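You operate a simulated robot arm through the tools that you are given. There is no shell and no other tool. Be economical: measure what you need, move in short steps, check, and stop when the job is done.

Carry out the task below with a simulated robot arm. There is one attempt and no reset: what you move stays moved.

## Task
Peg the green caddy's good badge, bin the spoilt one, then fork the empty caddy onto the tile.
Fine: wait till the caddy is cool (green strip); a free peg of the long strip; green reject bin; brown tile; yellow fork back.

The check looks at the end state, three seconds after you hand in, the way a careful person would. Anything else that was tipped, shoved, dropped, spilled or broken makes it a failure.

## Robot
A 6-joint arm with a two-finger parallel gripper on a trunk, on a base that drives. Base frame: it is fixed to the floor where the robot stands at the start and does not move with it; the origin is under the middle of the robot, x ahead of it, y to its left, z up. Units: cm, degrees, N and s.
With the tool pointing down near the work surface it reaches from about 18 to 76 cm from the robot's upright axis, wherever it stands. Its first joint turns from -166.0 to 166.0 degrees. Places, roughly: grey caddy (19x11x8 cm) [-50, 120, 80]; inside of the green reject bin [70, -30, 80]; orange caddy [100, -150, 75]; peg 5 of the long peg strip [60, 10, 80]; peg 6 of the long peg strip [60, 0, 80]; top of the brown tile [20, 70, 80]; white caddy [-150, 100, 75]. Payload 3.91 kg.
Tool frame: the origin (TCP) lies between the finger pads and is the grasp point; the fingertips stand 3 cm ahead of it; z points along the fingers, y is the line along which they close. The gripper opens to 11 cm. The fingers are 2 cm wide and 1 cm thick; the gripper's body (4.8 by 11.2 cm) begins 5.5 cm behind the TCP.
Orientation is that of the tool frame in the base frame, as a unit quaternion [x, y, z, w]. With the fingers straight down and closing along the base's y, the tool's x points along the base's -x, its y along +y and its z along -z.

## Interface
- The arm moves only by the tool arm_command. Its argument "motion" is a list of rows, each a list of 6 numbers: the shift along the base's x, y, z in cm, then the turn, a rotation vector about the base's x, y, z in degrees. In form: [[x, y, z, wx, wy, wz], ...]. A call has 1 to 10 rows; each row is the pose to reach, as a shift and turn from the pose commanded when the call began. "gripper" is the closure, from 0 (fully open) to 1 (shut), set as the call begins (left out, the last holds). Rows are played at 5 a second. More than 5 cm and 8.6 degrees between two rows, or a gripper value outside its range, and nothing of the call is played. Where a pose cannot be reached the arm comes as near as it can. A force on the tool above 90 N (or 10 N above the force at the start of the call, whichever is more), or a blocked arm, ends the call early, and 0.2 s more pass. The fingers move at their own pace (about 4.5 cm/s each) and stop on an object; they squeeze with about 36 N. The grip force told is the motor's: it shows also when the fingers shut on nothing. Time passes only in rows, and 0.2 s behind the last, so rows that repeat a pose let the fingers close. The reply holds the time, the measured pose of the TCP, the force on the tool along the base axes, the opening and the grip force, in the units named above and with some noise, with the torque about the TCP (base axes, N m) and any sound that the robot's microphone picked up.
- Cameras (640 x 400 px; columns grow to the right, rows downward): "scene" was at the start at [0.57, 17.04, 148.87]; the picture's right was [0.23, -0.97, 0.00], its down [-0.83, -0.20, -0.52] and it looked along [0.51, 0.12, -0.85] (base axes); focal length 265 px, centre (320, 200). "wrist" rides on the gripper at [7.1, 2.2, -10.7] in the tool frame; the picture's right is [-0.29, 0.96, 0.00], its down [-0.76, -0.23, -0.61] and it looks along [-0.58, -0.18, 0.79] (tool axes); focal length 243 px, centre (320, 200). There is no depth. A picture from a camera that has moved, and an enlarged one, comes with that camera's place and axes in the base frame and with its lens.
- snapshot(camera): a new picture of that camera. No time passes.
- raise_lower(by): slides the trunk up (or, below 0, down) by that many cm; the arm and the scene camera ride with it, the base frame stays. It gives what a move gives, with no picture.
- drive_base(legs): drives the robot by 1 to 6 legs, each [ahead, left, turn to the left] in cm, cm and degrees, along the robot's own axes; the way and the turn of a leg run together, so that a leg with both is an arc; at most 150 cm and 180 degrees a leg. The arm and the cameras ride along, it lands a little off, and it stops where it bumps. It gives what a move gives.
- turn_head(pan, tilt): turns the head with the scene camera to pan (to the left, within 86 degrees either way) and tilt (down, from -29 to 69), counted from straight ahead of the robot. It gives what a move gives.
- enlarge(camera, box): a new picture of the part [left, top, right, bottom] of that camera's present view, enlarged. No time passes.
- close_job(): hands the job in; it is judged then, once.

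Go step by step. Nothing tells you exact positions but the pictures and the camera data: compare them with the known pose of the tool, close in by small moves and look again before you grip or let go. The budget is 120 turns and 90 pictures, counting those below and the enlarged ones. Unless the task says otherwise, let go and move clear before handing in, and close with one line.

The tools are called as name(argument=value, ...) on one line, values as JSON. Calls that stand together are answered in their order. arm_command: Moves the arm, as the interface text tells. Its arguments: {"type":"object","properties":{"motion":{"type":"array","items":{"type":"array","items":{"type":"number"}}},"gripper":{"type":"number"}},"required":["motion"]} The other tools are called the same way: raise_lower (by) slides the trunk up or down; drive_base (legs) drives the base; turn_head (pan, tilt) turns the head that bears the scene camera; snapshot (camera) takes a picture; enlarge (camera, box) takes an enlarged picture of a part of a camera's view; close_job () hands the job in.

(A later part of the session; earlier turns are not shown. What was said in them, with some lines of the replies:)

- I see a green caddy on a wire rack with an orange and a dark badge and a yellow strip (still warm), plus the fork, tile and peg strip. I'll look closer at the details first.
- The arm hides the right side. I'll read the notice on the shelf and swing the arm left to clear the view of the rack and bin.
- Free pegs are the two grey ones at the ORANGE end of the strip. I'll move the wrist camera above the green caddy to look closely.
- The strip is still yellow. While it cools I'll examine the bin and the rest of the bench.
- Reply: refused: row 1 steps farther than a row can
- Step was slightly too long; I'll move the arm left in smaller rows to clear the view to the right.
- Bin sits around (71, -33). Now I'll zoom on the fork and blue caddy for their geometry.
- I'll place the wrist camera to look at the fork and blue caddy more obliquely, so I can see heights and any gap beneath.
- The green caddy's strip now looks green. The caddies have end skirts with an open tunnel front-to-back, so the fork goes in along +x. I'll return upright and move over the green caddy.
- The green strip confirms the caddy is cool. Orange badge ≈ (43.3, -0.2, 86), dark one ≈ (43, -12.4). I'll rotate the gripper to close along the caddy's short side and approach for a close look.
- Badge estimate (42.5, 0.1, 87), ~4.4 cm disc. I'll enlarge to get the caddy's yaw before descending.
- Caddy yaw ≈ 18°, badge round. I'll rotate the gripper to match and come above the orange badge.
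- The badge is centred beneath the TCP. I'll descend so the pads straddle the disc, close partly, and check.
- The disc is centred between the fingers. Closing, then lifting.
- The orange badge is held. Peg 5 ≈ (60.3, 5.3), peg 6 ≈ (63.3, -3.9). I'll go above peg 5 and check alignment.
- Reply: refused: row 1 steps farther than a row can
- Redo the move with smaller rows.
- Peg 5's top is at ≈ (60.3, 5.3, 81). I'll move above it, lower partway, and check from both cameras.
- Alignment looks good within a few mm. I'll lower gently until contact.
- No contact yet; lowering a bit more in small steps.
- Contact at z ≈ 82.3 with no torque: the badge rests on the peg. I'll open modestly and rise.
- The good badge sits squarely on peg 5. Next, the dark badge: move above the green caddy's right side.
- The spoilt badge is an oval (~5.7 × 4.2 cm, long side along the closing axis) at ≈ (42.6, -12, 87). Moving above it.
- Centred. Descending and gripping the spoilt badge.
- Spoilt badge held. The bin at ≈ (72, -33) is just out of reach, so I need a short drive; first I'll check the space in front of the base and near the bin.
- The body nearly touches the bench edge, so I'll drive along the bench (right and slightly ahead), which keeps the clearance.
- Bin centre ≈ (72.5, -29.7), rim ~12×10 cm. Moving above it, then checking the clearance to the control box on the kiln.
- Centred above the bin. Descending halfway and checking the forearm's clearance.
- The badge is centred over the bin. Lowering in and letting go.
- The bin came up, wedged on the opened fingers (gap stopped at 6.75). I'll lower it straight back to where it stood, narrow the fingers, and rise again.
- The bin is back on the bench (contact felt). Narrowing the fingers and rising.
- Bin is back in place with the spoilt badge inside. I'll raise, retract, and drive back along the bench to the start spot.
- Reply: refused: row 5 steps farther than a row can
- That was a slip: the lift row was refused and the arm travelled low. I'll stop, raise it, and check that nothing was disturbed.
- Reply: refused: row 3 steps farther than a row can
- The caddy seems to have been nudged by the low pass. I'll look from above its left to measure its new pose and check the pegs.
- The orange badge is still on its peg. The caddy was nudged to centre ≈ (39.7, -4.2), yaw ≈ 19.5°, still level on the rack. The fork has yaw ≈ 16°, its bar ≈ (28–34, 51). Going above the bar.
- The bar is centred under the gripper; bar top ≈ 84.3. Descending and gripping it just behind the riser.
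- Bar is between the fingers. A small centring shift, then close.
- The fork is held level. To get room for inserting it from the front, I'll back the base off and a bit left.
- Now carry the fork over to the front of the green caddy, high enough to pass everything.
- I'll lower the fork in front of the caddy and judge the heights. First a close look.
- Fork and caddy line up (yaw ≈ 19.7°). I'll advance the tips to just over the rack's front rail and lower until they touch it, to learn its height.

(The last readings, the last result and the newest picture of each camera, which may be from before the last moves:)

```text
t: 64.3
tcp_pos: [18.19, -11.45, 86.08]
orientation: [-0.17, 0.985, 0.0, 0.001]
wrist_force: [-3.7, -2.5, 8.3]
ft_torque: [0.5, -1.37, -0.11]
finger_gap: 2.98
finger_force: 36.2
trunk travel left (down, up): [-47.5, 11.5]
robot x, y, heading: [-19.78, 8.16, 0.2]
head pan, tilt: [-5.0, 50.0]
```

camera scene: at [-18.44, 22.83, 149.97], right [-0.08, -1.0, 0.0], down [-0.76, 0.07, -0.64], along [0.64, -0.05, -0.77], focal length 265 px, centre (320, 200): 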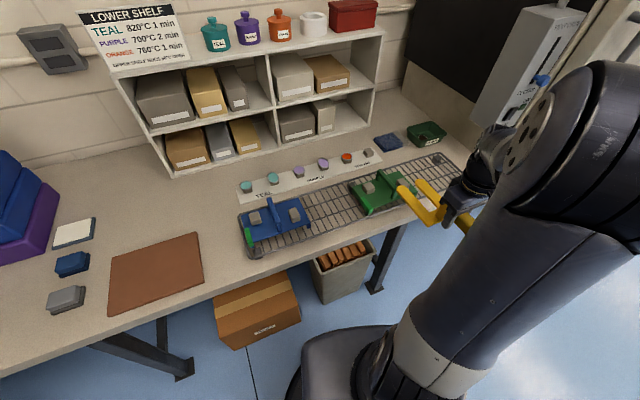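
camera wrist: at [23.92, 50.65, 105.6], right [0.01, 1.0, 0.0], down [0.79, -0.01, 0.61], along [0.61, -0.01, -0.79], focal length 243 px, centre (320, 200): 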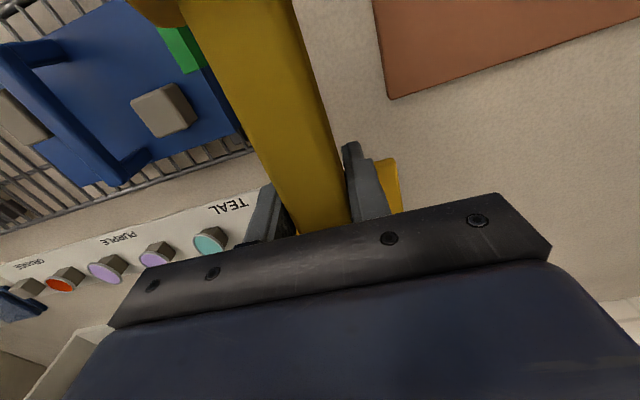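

Contact with the rail at TCP z ≈ 86.4. I'll rise to 86.8 and check the fork is still straight in the grip.

arm_command(motion=[[0, 0, 0.3, 0, 0, 0], [0, 0, 0.75, 0, 0, 0], [0, 0, 0.75, 0, 0, 0]])

enlarge(camera="scene", box=[350, 160, 450, 240])

```text
t: 65.1
tcp_pos: [18.32, -11.4, 86.64]
orientation: [-0.17, 0.985, 0.0, 0.001]
wrist_force: [0.0, -0.1, -1.4]
ft_torque: [-0.03, -0.03, 0.03]
finger_gap: 2.96
finger_force: 35.8
trunk travel left (down, up): [-47.5, 11.5]
robot x, y, heading: [-20.28, 7.9, 0.0]
head pan, tilt: [-5.0, 50.0]
```

```text
5.00 times, centred on (400, 200) of scene
camera zoom: at [-18.43, 22.83, 149.97], right [-0.09, -1.0, 0.0], down [-0.76, 0.07, -0.64], along [0.64, -0.05, -0.77], focal length 1325 px, centre (-80, 200)
```

zoom: 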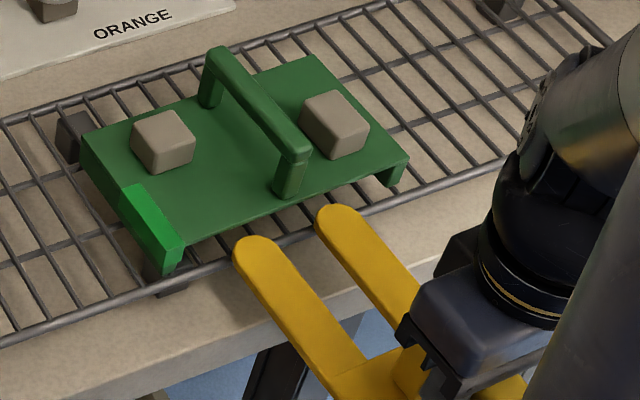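

Fork straight. Inserting 4 cm first, then checking the tips go under the plate.

arm_command(motion=[[0.94, 0.34, 0, 0, 0, 0], [1.88, 0.67, 0, 0, 0, 0], [2.82, 1.01, 0, 0, 0, 0], [3.76, 1.35, 0, 0, 0, 0]])

enlarge(camera="scene", box=[350, 160, 450, 240])

```text
t: 66.1
tcp_pos: [22.16, -10.01, 86.74]
orientation: [-0.17, 0.985, 0.0, 0.0]
wrist_force: [-0.4, -0.3, -1.7]
ft_torque: [0.02, -0.03, -0.03]
finger_gap: 2.97
finger_force: 35.8
trunk travel left (down, up): [-47.5, 11.5]
robot x, y, heading: [-19.76, 8.27, -0.0]
head pan, tilt: [-5.0, 50.0]
```

```text
5.00 times, centred on (400, 200) of scene
camera zoom: at [-18.43, 22.82, 149.97], right [-0.09, -1.0, 0.0], down [-0.76, 0.07, -0.64], along [0.64, -0.05, -0.77], focal length 1325 px, centre (-80, 200)
```

zoom: 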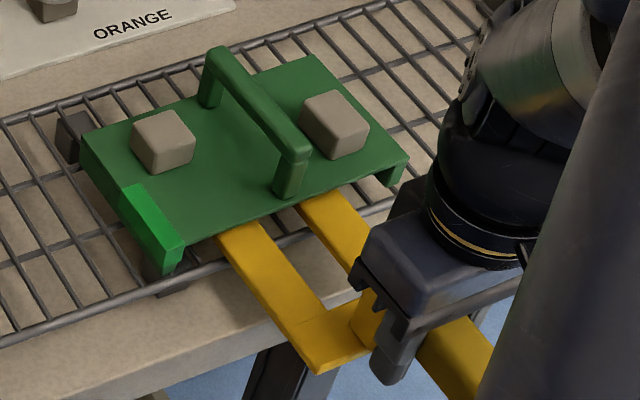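

The tines slid under with no force and are well centred. Continuing.

arm_command(motion=[[0.94, 0.34, 0, 0, 0, 0], [1.88, 0.67, 0, 0, 0, 0], [2.82, 1.01, 0, 0, 0, 0], [3.76, 1.35, 0, 0, 0, 0], [4.7, 1.68, 0, 0, 0, 0], [5.64, 2.02, 0, 0, 0, 0], [6.3, 2.26, 0, 0, 0, 0]])

enlarge(camera="scene", box=[350, 140, 450, 240])

```text
t: 67.7
tcp_pos: [28.46, -7.72, 86.77]
orientation: [-0.171, 0.985, 0.0, 0.001]
wrist_force: [0.6, 0.3, -1.9]
ft_torque: [0.01, 0.0, -0.03]
finger_gap: 2.98
finger_force: 36.2
trunk travel left (down, up): [-47.5, 11.5]
robot x, y, heading: [-19.87, 8.03, -0.1]
head pan, tilt: [-5.0, 50.0]
```

```text
4.00 times, centred on (400, 190) of scene
camera zoom: at [-18.42, 22.82, 149.97], right [-0.09, -1.0, 0.0], down [-0.76, 0.07, -0.64], along [0.64, -0.05, -0.77], focal length 1060 px, centre (0, 240)
```

zoom: 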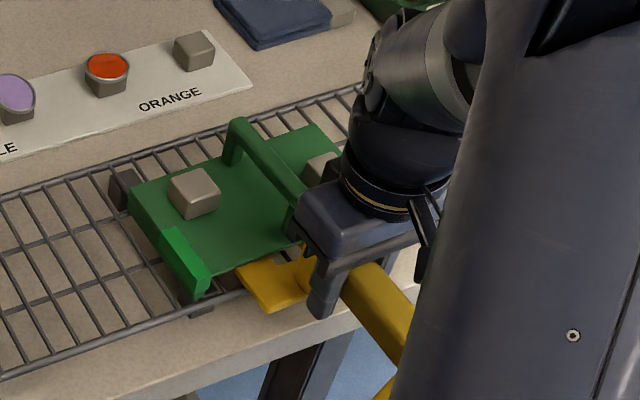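

Nearly in. Advance 1.2 cm more, then lift gently.

arm_command(motion=[[0.6, 0.2, 0, 0, 0, 0], [1.15, 0.4, 0, 0, 0, 0]])

arm_command(motion=[[0, 0, 0.3, 0, 0, 0], [0, 0, 0.6, 0, 0, 0], [0, 0, 0.9, 0, 0, 0], [0, 0, 1.2, 0, 0, 0], [0, 0, 1.6, 0, 0, 0], [0, 0, 2, 0, 0, 0]])

enlarge(camera="scene", box=[350, 140, 450, 240])

```text
t: 68.3
tcp_pos: [29.43, -7.42, 86.78]
orientation: [-0.171, 0.985, 0.0, 0.0]
wrist_force: [0.9, -0.4, -1.6]
ft_torque: [0.0, -0.02, -0.02]
finger_gap: 2.99
finger_force: 35.3
trunk travel left (down, up): [-47.5, 11.5]
robot x, y, heading: [-20.12, 8.31, 0.1]
head pan, tilt: [-5.0, 50.0]
```

```text
t: 69.7
tcp_pos: [29.69, -7.43, 88.71]
orientation: [-0.171, 0.985, 0.001, 0.0]
wrist_force: [0.6, -0.7, -3.0]
ft_torque: [-0.05, 0.16, 0.02]
finger_gap: 2.95
finger_force: 35.7
trunk travel left (down, up): [-47.5, 11.5]
robot x, y, heading: [-20.14, 7.96, 0.1]
head pan, tilt: [-5.0, 50.0]
```

```text
4.00 times, centred on (400, 190) of scene
camera zoom: at [-18.41, 22.82, 149.97], right [-0.09, -1.0, 0.0], down [-0.76, 0.07, -0.64], along [0.64, -0.05, -0.77], focal length 1060 px, centre (0, 240)
```

zoom: 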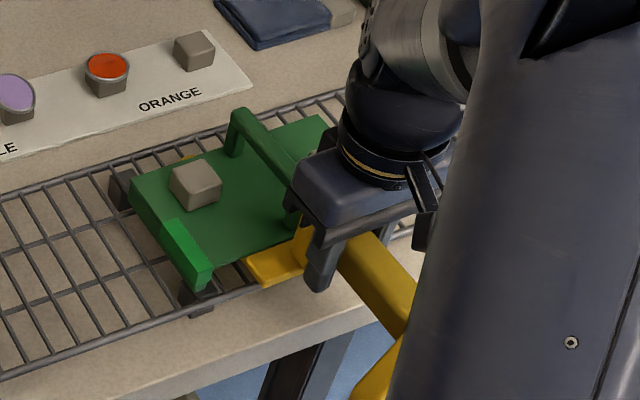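

The caddy is lifted (about 1.3 N more load, level). Raising it clear, then carrying it smoothly toward the tile.

arm_command(motion=[[0, 0, 1, 0, 0, 0], [0, 0, 3, 0, 0, 0], [0, 0, 5.5, 0, 0, 0], [0, 0, 8, 0, 0, 0], [0, 0, 10, 0, 0, 0], [0, 0, 11, 0, 0, 0]])

arm_command(motion=[[-0.3, 1, 0, 0, 0, 0], [-0.9, 3, 0, 0, 0, 0], [-1.8, 6, 0, 0, 0, -0.5], [-2.8, 9.5, 0, 0, 0, -1], [-3.8, 13, 0, 0, 0, -1.5], [-4.8, 16.5, 0, 0, 0, -2], [-5.8, 20, 0, 0, 0, -2.5], [-6.8, 23.5, 0, 0, 0, -3], [-7.6, 26, 0, 0, 0, -3.5], [-7.9, 27, 0, 0, 0, -3.5]])

snapshot(camera="scene")

```text
t: 71.1
tcp_pos: [29.55, -7.47, 99.72]
orientation: [-0.17, 0.985, 0.0, 0.0]
wrist_force: [0.0, -0.4, -3.6]
ft_torque: [-0.02, 0.14, 0.0]
finger_gap: 2.99
finger_force: 36.0
trunk travel left (down, up): [-47.5, 11.5]
robot x, y, heading: [-20.06, 7.9, -0.1]
head pan, tilt: [-5.0, 50.0]
```

```text
t: 73.3
tcp_pos: [21.62, 19.5, 99.88]
orientation: [-0.14, 0.99, 0.0, 0.0]
wrist_force: [-0.3, -0.4, -2.1]
ft_torque: [-0.05, 0.17, 0.02]
finger_gap: 2.97
finger_force: 35.9
trunk travel left (down, up): [-47.5, 11.5]
robot x, y, heading: [-19.97, 8.28, 0.2]
head pan, tilt: [-5.0, 50.0]
```

```text
9 pictures are left
camera scene: at [-18.42, 22.84, 149.97], right [-0.09, -1.0, 0.0], down [-0.76, 0.07, -0.64], along [0.64, -0.05, -0.77], focal length 265 px, centre (320, 200)
```

scene: 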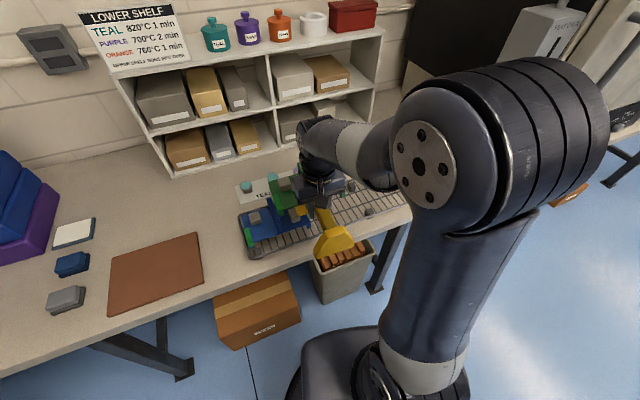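

Caddy rides well. Tile centre ≈ (18.5, 67.3), yaw ≈ 18°. Carrying on to above the tile.

arm_command(motion=[[-0.3, 1, 0, 0, 0, 0], [-0.9, 3, 0, 0, 0, 0], [-1.8, 6, 0, 0, 0, 0], [-2.9, 10, 0, 0, 0, 0], [-4.1, 14, 0, 0, 0, 0.5], [-5.3, 18, 0, 0, 0, 1], [-6.5, 22, 0, 0, 0, 1.5], [-7.7, 26, 0, 0, 0, 2], [-8.6, 29, 0, 0, 0, 2], [-9.1, 30.5, 0, 0, 0, 2]])

arm_command(motion=[[-0.4, 1.2, 0, 0, 0, 0], [-1.2, 4, -1, 0, 0, 0], [-2.3, 8, -2, 0, 0, 0], [-3.4, 11.5, -4, 0, 0, 0], [-4, 13.6, -6, 0, 0, 0], [-4.2, 14.3, -8, 0, 0, 0], [-4.2, 14.4, -9.5, 0, 0, 0]])

turn_head(pan=30, tilt=55)

snapshot(camera="scene")

```text
t: 75.5
tcp_pos: [12.38, 50.08, 99.72]
orientation: [-0.157, 0.988, 0.0, 0.001]
wrist_force: [0.0, -0.5, -2.7]
ft_torque: [-0.04, 0.16, -0.02]
finger_gap: 2.97
finger_force: 35.8
trunk travel left (down, up): [-47.5, 11.5]
robot x, y, heading: [-20.02, 8.19, -0.1]
head pan, tilt: [-5.0, 50.0]
```

```text
t: 77.1
tcp_pos: [8.26, 64.39, 90.25]
orientation: [-0.158, 0.988, 0.001, 0.001]
wrist_force: [0.0, -0.4, -2.5]
ft_torque: [-0.06, 0.11, 0.02]
finger_gap: 2.98
finger_force: 36.3
trunk travel left (down, up): [-47.5, 11.5]
robot x, y, heading: [-19.79, 8.18, 0.3]
head pan, tilt: [-5.0, 50.0]
```

```text
t: 78.1
tcp_pos: [8.17, 64.53, 90.25]
orientation: [-0.157, 0.988, 0.001, -0.001]
wrist_force: [-0.7, 0.6, -3.1]
ft_torque: [-0.02, 0.09, 0.03]
finger_gap: 2.97
finger_force: 35.5
trunk travel left (down, up): [-47.5, 11.5]
robot x, y, heading: [-20.46, 8.04, 0.3]
head pan, tilt: [30.0, 55.0]
```

```text
8 pictures are left
camera scene: at [-19.86, 27.14, 149.32], right [0.5, -0.87, 0.0], down [-0.71, -0.41, -0.57], along [0.5, 0.29, -0.82], focal length 265 px, centre (320, 200)
```

scene: 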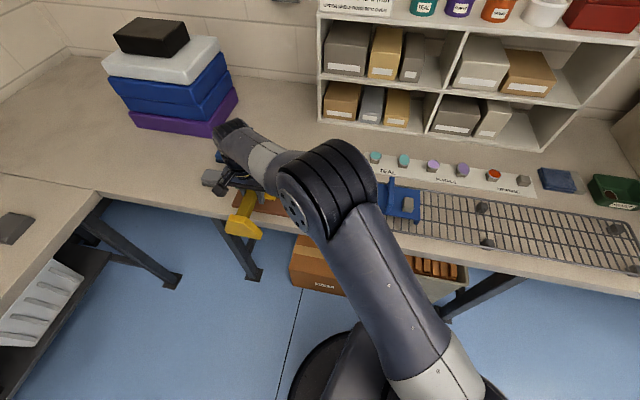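

The arm hides it from the head; checking with the wrist camera.

snapshot(camera="wrist")

```text
7 pictures are left
camera wrist: at [0.85, 64.25, 100.99], right [-0.02, 1.0, 0.0], down [0.79, 0.02, 0.61], along [0.61, 0.01, -0.79], focal length 243 px, centre (320, 200)
```

wrist: 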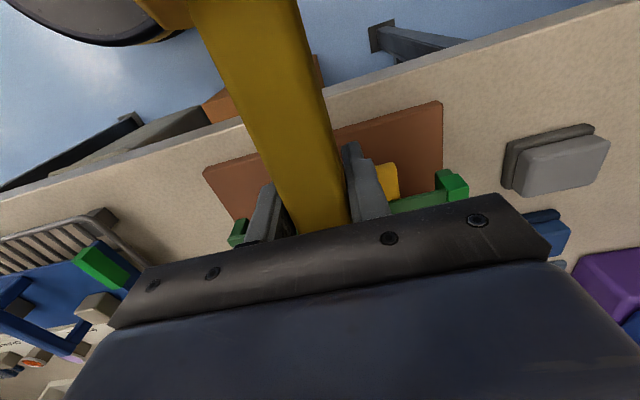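

Caddy is above the tile with margins all round. Lowering gently while watching the load.

arm_command(motion=[[0, -0.3, -1, 0, 0, 0], [0, -0.5, -2, 0, 0, 0], [0, -0.5, -3, 0, 0, 0], [0, -0.5, -3.6, 0, 0, 0], [0, -0.5, -4, 0, 0, 0]])

arm_command(motion=[[0, 0, -0.2, 0, 0, 0], [0, 0, -0.4, 0, 0, 0], [0, 0, -0.4, 0, 0, 0]])

```text
t: 79.3
tcp_pos: [8.4, 63.96, 86.27]
orientation: [-0.157, 0.988, 0.0, 0.0]
wrist_force: [0.5, 0.0, -2.9]
ft_torque: [-0.02, 0.1, 0.01]
finger_gap: 2.97
finger_force: 35.7
trunk travel left (down, up): [-47.5, 11.5]
robot x, y, heading: [-19.8, 7.56, 0.1]
head pan, tilt: [30.0, 55.0]
```

```text
t: 80.1
tcp_pos: [8.34, 64.03, 85.81]
orientation: [-0.158, 0.987, 0.0, 0.001]
wrist_force: [-0.3, -0.7, -2.7]
ft_torque: [-0.05, 0.11, 0.01]
finger_gap: 2.95
finger_force: 35.7
trunk travel left (down, up): [-47.5, 11.5]
robot x, y, heading: [-19.76, 8.23, -0.1]
head pan, tilt: [30.0, 55.0]
```

Still carrying the caddy; lowering further in small steps.

arm_command(motion=[[0, 0, -0.2, 0, 0, 0], [0, 0, -0.4, 0, 0, 0], [0, 0, -0.4, 0, 0, 0]])

arm_command(motion=[[0, 0, -0.2, 0, 0, 0], [0, 0, -0.3, 0, 0, 0], [0, 0, -0.3, 0, 0, 0]])

```text
t: 80.9
tcp_pos: [8.2, 63.91, 85.41]
orientation: [-0.157, 0.988, -0.001, 0.0]
wrist_force: [0.1, -0.6, -1.6]
ft_torque: [0.01, -0.06, -0.04]
finger_gap: 2.93
finger_force: 35.9
trunk travel left (down, up): [-47.5, 11.5]
robot x, y, heading: [-19.89, 7.95, -0.0]
head pan, tilt: [30.0, 55.0]
```

```text
t: 81.7
tcp_pos: [8.37, 64.01, 85.25]
orientation: [-0.158, 0.987, 0.0, -0.001]
wrist_force: [-0.2, 0.7, -1.3]
ft_torque: [0.01, -0.05, -0.02]
finger_gap: 2.96
finger_force: 35.5
trunk travel left (down, up): [-47.5, 11.5]
robot x, y, heading: [-20.0, 7.83, 0.2]
head pan, tilt: [30.0, 55.0]
```

The caddy has landed and the fork runs free. Withdrawing straight back.

arm_command(motion=[[-0.95, -0.31, 0, 0, 0, 0], [-1.9, -0.62, 0, 0, 0, 0], [-2.85, -0.93, 0, 0, 0, 0], [-3.8, -1.24, 0, 0, 0, 0]])

enlarge(camera="wrist", box=[150, 60, 510, 290])

```text
t: 82.7
tcp_pos: [4.52, 62.71, 85.21]
orientation: [-0.158, 0.987, 0.0, 0.0]
wrist_force: [0.1, 0.4, -1.8]
ft_torque: [0.02, -0.07, -0.02]
finger_gap: 2.97
finger_force: 36.1
trunk travel left (down, up): [-47.5, 11.5]
robot x, y, heading: [-20.26, 8.0, -0.1]
head pan, tilt: [30.0, 55.0]
```

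```text
1.74 times, centred on (330, 175) of wrist
camera zoom: at [-2.97, 62.51, 95.85], right [-0.02, 1.0, 0.0], down [0.79, 0.02, 0.61], along [0.61, 0.01, -0.79], focal length 422 px, centre (303, 244)
```

zoom: 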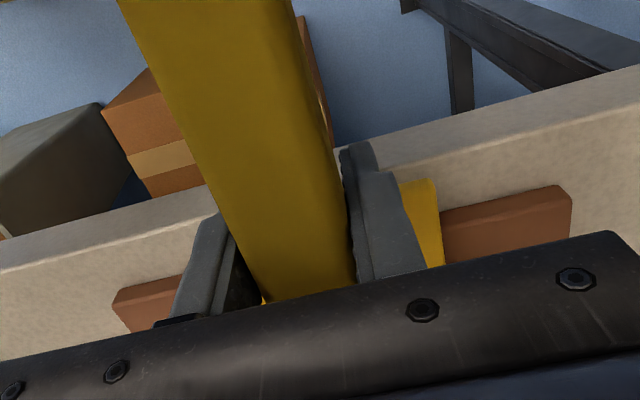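

arm_command(motion=[[-1.9, -0.62, 0, 0, 0, 0], [-3.8, -1.24, 0, 0, 0, 0], [-5.7, -1.86, 0, 0, 0, 0], [-7.6, -2.48, 0, 0, 0, 0], [-9.5, -3.1, 0, 0, 0, 0], [-11.4, -3.72, 0, 0, 0, 0], [-13.3, -4.34, 0, 0, 0, 0], [-15.2, -4.96, 0, 0, 0, 0]])

snapshot(camera="scene")

```text
t: 84.5
tcp_pos: [-10.55, 57.82, 85.16]
orientation: [-0.157, 0.988, 0.0, 0.0]
wrist_force: [0.6, -0.2, -2.0]
ft_torque: [0.04, -0.01, 0.0]
finger_gap: 2.97
finger_force: 36.4
trunk travel left (down, up): [-47.5, 11.5]
robot x, y, heading: [-19.88, 8.21, 0.3]
head pan, tilt: [30.0, 55.0]
```

```text
5 pictures are left
camera scene: at [-19.87, 27.13, 149.32], right [0.5, -0.86, 0.0], down [-0.71, -0.41, -0.57], along [0.5, 0.29, -0.82], focal length 265 px, centre (320, 200)
```

scene: 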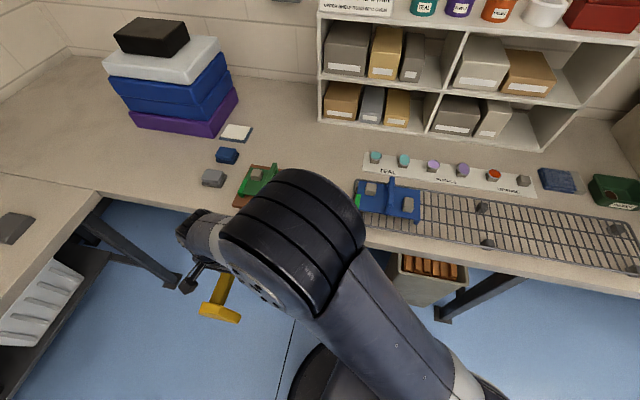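

The fork is out and the caddy stays on the tile. Raising the fork and taking it back to its original place at TCP ≈ (31.4, 50.7).

arm_command(motion=[[0, 0, 4.5, 0, 0, 0], [0, 0, 9, 0, 0, 0], [0, 0, 13.5, 0, 0, 0], [0, 0, 16, 0, 0, 0], [4, -0.6, 16, 0, 0, -0.5], [8.5, -1.4, 16, 0, 0, -1], [13, -2.1, 16, 0, 0, -2], [17.5, -2.9, 16, 0, 0, -2], [22, -3.7, 16, 0, 0, -2], [26.5, -4.5, 16, 0, 0, -2]])

arm_command(motion=[[4.5, -0.8, 0, 0, 0, 0], [9, -1.6, 0, 0, 0, 0], [13.5, -2.4, 0, 0, 0, 0], [15.3, -2.6, 0, 0, 0, 0]])

```text
t: 86.7
tcp_pos: [15.96, 53.25, 101.13]
orientation: [-0.141, 0.99, 0.0, 0.0]
wrist_force: [-0.1, -0.4, -2.5]
ft_torque: [0.0, -0.03, 0.03]
finger_gap: 2.99
finger_force: 36.1
trunk travel left (down, up): [-47.5, 11.5]
robot x, y, heading: [-20.18, 8.39, 0.4]
head pan, tilt: [30.0, 55.0]
```

```text
t: 87.7
tcp_pos: [31.17, 50.65, 101.17]
orientation: [-0.14, 0.99, 0.001, 0.0]
wrist_force: [0.8, 0.4, -1.0]
ft_torque: [-0.03, -0.02, -0.02]
finger_gap: 2.98
finger_force: 36.0
trunk travel left (down, up): [-47.5, 11.5]
robot x, y, heading: [-20.11, 7.99, -0.1]
head pan, tilt: [30.0, 55.0]
```

arm_command(motion=[[0.2, 0.05, -4.5, 0, 0, 0], [0.2, 0.05, -9, 0, 0, 0], [0.2, 0.05, -13.5, 0, 0, 0], [0.2, 0.05, -16, 0, 0, 0], [0.2, 0.05, -17.3, 0, 0, 0]])

arm_command(motion=[[0, 0, -0.3, 0, 0, 0], [0, 0, -0.6, 0, 0, 0], [0, 0, -0.8, 0, 0, 0], [0, 0, -0.8, 0, 0, 0]])

```text
t: 88.9
tcp_pos: [31.43, 50.74, 83.83]
orientation: [-0.14, 0.99, -0.001, 0.0]
wrist_force: [0.1, 1.0, -1.8]
ft_torque: [0.03, -0.04, -0.01]
finger_gap: 2.96
finger_force: 36.2
trunk travel left (down, up): [-47.5, 11.5]
robot x, y, heading: [-19.84, 7.95, 0.1]
head pan, tilt: [30.0, 55.0]
```

```text
t: 89.9
tcp_pos: [31.46, 50.78, 83.03]
orientation: [-0.14, 0.99, 0.0, 0.0]
wrist_force: [-0.4, 0.0, -1.4]
ft_torque: [0.0, -0.03, 0.01]
finger_gap: 2.95
finger_force: 36.1
trunk travel left (down, up): [-47.5, 11.5]
robot x, y, heading: [-20.06, 7.85, 0.1]
head pan, tilt: [30.0, 55.0]
```

Not quite touching yet; a few more millimetres.

arm_command(motion=[[0, 0, -0.15, 0, 0, 0], [0, 0, -0.25, 0, 0, 0], [0, 0, -0.25, 0, 0, 0]])

```text
t: 90.7
tcp_pos: [31.38, 50.76, 83.04]
orientation: [-0.14, 0.99, 0.0, 0.001]
wrist_force: [2.0, -0.2, 13.7]
ft_torque: [-0.63, 1.37, 0.04]
finger_gap: 2.98
finger_force: 35.7
trunk travel left (down, up): [-47.5, 11.5]
robot x, y, heading: [-19.92, 8.23, 0.4]
head pan, tilt: [30.0, 55.0]
```

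Contact. Opening the gripper and rising straight up.

arm_command(motion=[[0, 0, 0.2, 0, 0, 0], [0, 0, 0.2, 0, 0, 0], [0, 0, 0.2, 0, 0, 0], [0, 0, 0.2, 0, 0, 0], [0, 0, 4, 0, 0, 0], [0, 0, 8, 0, 0, 0], [0, 0, 12, 0, 0, 0], [0, 0, 16, 0, 0, 0], [0, 0, 20, 0, 0, 0]], gripper=0.3)

arm_command(motion=[[-3, -3.5, 0, 0, 0, 0], [-6, -7, 0, 0, 0, 0], [-9, -10.5, 0, 0, 0, 0], [-12, -14, 0, 0, 0, 0], [-15, -17.5, 0, 0, 0, 0], [-17, -21, 0, 0, 0, 0], [-17, -25.5, 0, 0, 0, 0], [-17, -30, 0, 0, 0, 0], [-17, -34.5, 0, 0, 0, 0], [-17, -39, 0, 0, 0, 0]])

turn_head(pan=15, tilt=48)

snapshot(camera="scene")

```text
t: 92.7
tcp_pos: [31.25, 50.75, 102.78]
orientation: [-0.14, 0.99, 0.0, 0.0]
wrist_force: [0.4, 0.3, -0.1]
ft_torque: [0.0, 0.01, 0.0]
finger_gap: 7.7
finger_force: 0.0
trunk travel left (down, up): [-47.5, 11.5]
robot x, y, heading: [-19.94, 8.23, 0.1]
head pan, tilt: [30.0, 55.0]
```

```text
t: 94.9
tcp_pos: [14.25, 11.66, 102.79]
orientation: [-0.139, 0.99, 0.0, -0.001]
wrist_force: [0.3, 0.9, 0.2]
ft_torque: [-0.02, -0.02, -0.03]
finger_gap: 7.73
finger_force: 0.0
trunk travel left (down, up): [-47.5, 11.5]
robot x, y, heading: [-20.24, 8.23, -0.1]
head pan, tilt: [30.0, 55.0]
```

```text
t: 95.6
tcp_pos: [14.23, 11.65, 102.83]
orientation: [-0.14, 0.99, 0.0, 0.0]
wrist_force: [0.5, -0.3, 0.0]
ft_torque: [0.02, -0.01, -0.01]
finger_gap: 7.71
finger_force: 0.1
trunk travel left (down, up): [-47.5, 11.5]
robot x, y, heading: [-19.87, 8.03, -0.0]
head pan, tilt: [15.0, 48.0]
```

```text
4 pictures are left
camera scene: at [-18.51, 25.54, 150.24], right [0.26, -0.97, 0.0], down [-0.72, -0.19, -0.67], along [0.65, 0.17, -0.74], focal length 265 px, centre (320, 200)
```

scene: 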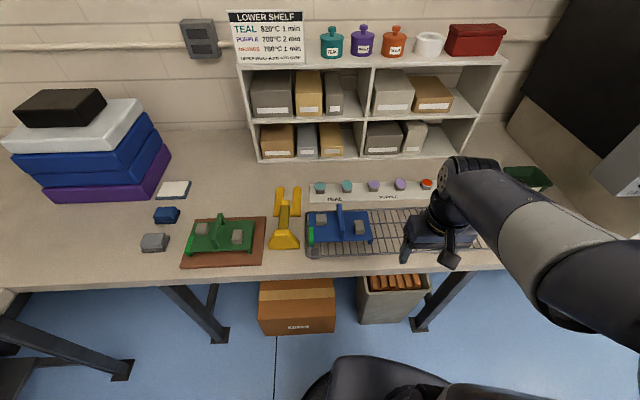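

enlarge(camera="scene", box=[140, 160, 320, 280])

enlarge(camera="scene", box=[380, 140, 560, 260])

```text
3.33 times, centred on (230, 220) of scene
camera zoom: at [-18.51, 25.54, 150.24], right [0.26, -0.97, 0.0], down [-0.72, -0.19, -0.67], along [0.65, 0.17, -0.74], focal length 884 px, centre (620, 133)
```

zoom: 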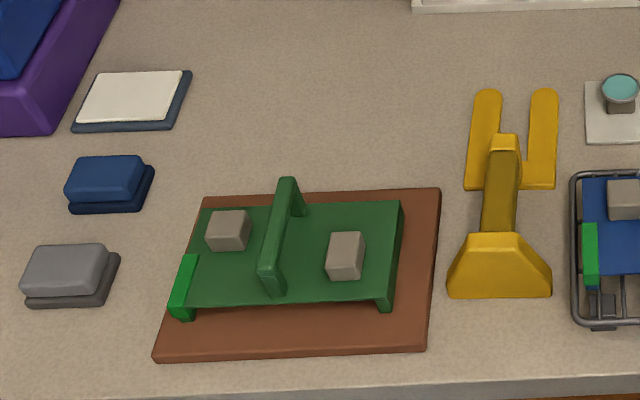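

```text
3.33 times, centred on (470, 200) of scene
camera zoom: at [-18.51, 25.54, 150.24], right [0.26, -0.97, 0.0], down [-0.72, -0.19, -0.67], along [0.65, 0.17, -0.74], focal length 884 px, centre (-180, 200)
```

zoom: 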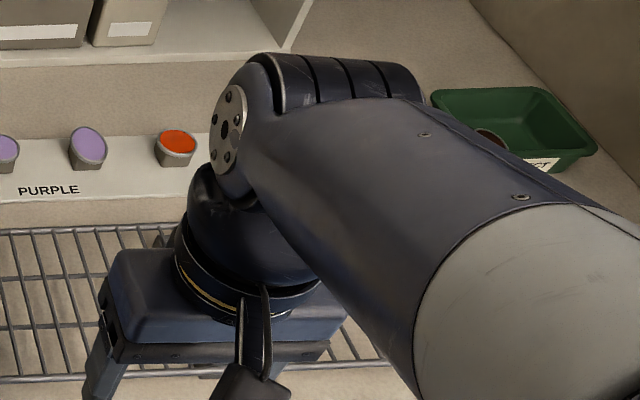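

The picture shows everything in place: the green caddy is wholly on the tile, the fork is back, the good badge is on peg 5, and the spoilt one is in the upright bin. The arm is clear, so I'm handing in.

close_job()

```text
The job is handed in.
```

The job is handed in: the good orange badge is on peg 5, the spoilt badge is in the green bin, the empty green caddy is on the brown tile, and the fork is back in its place. Along the way the bin was accidentally lifted and set straight back down, and a low arm pass nudged the green caddy a few centimetres on the rack before I forked it.
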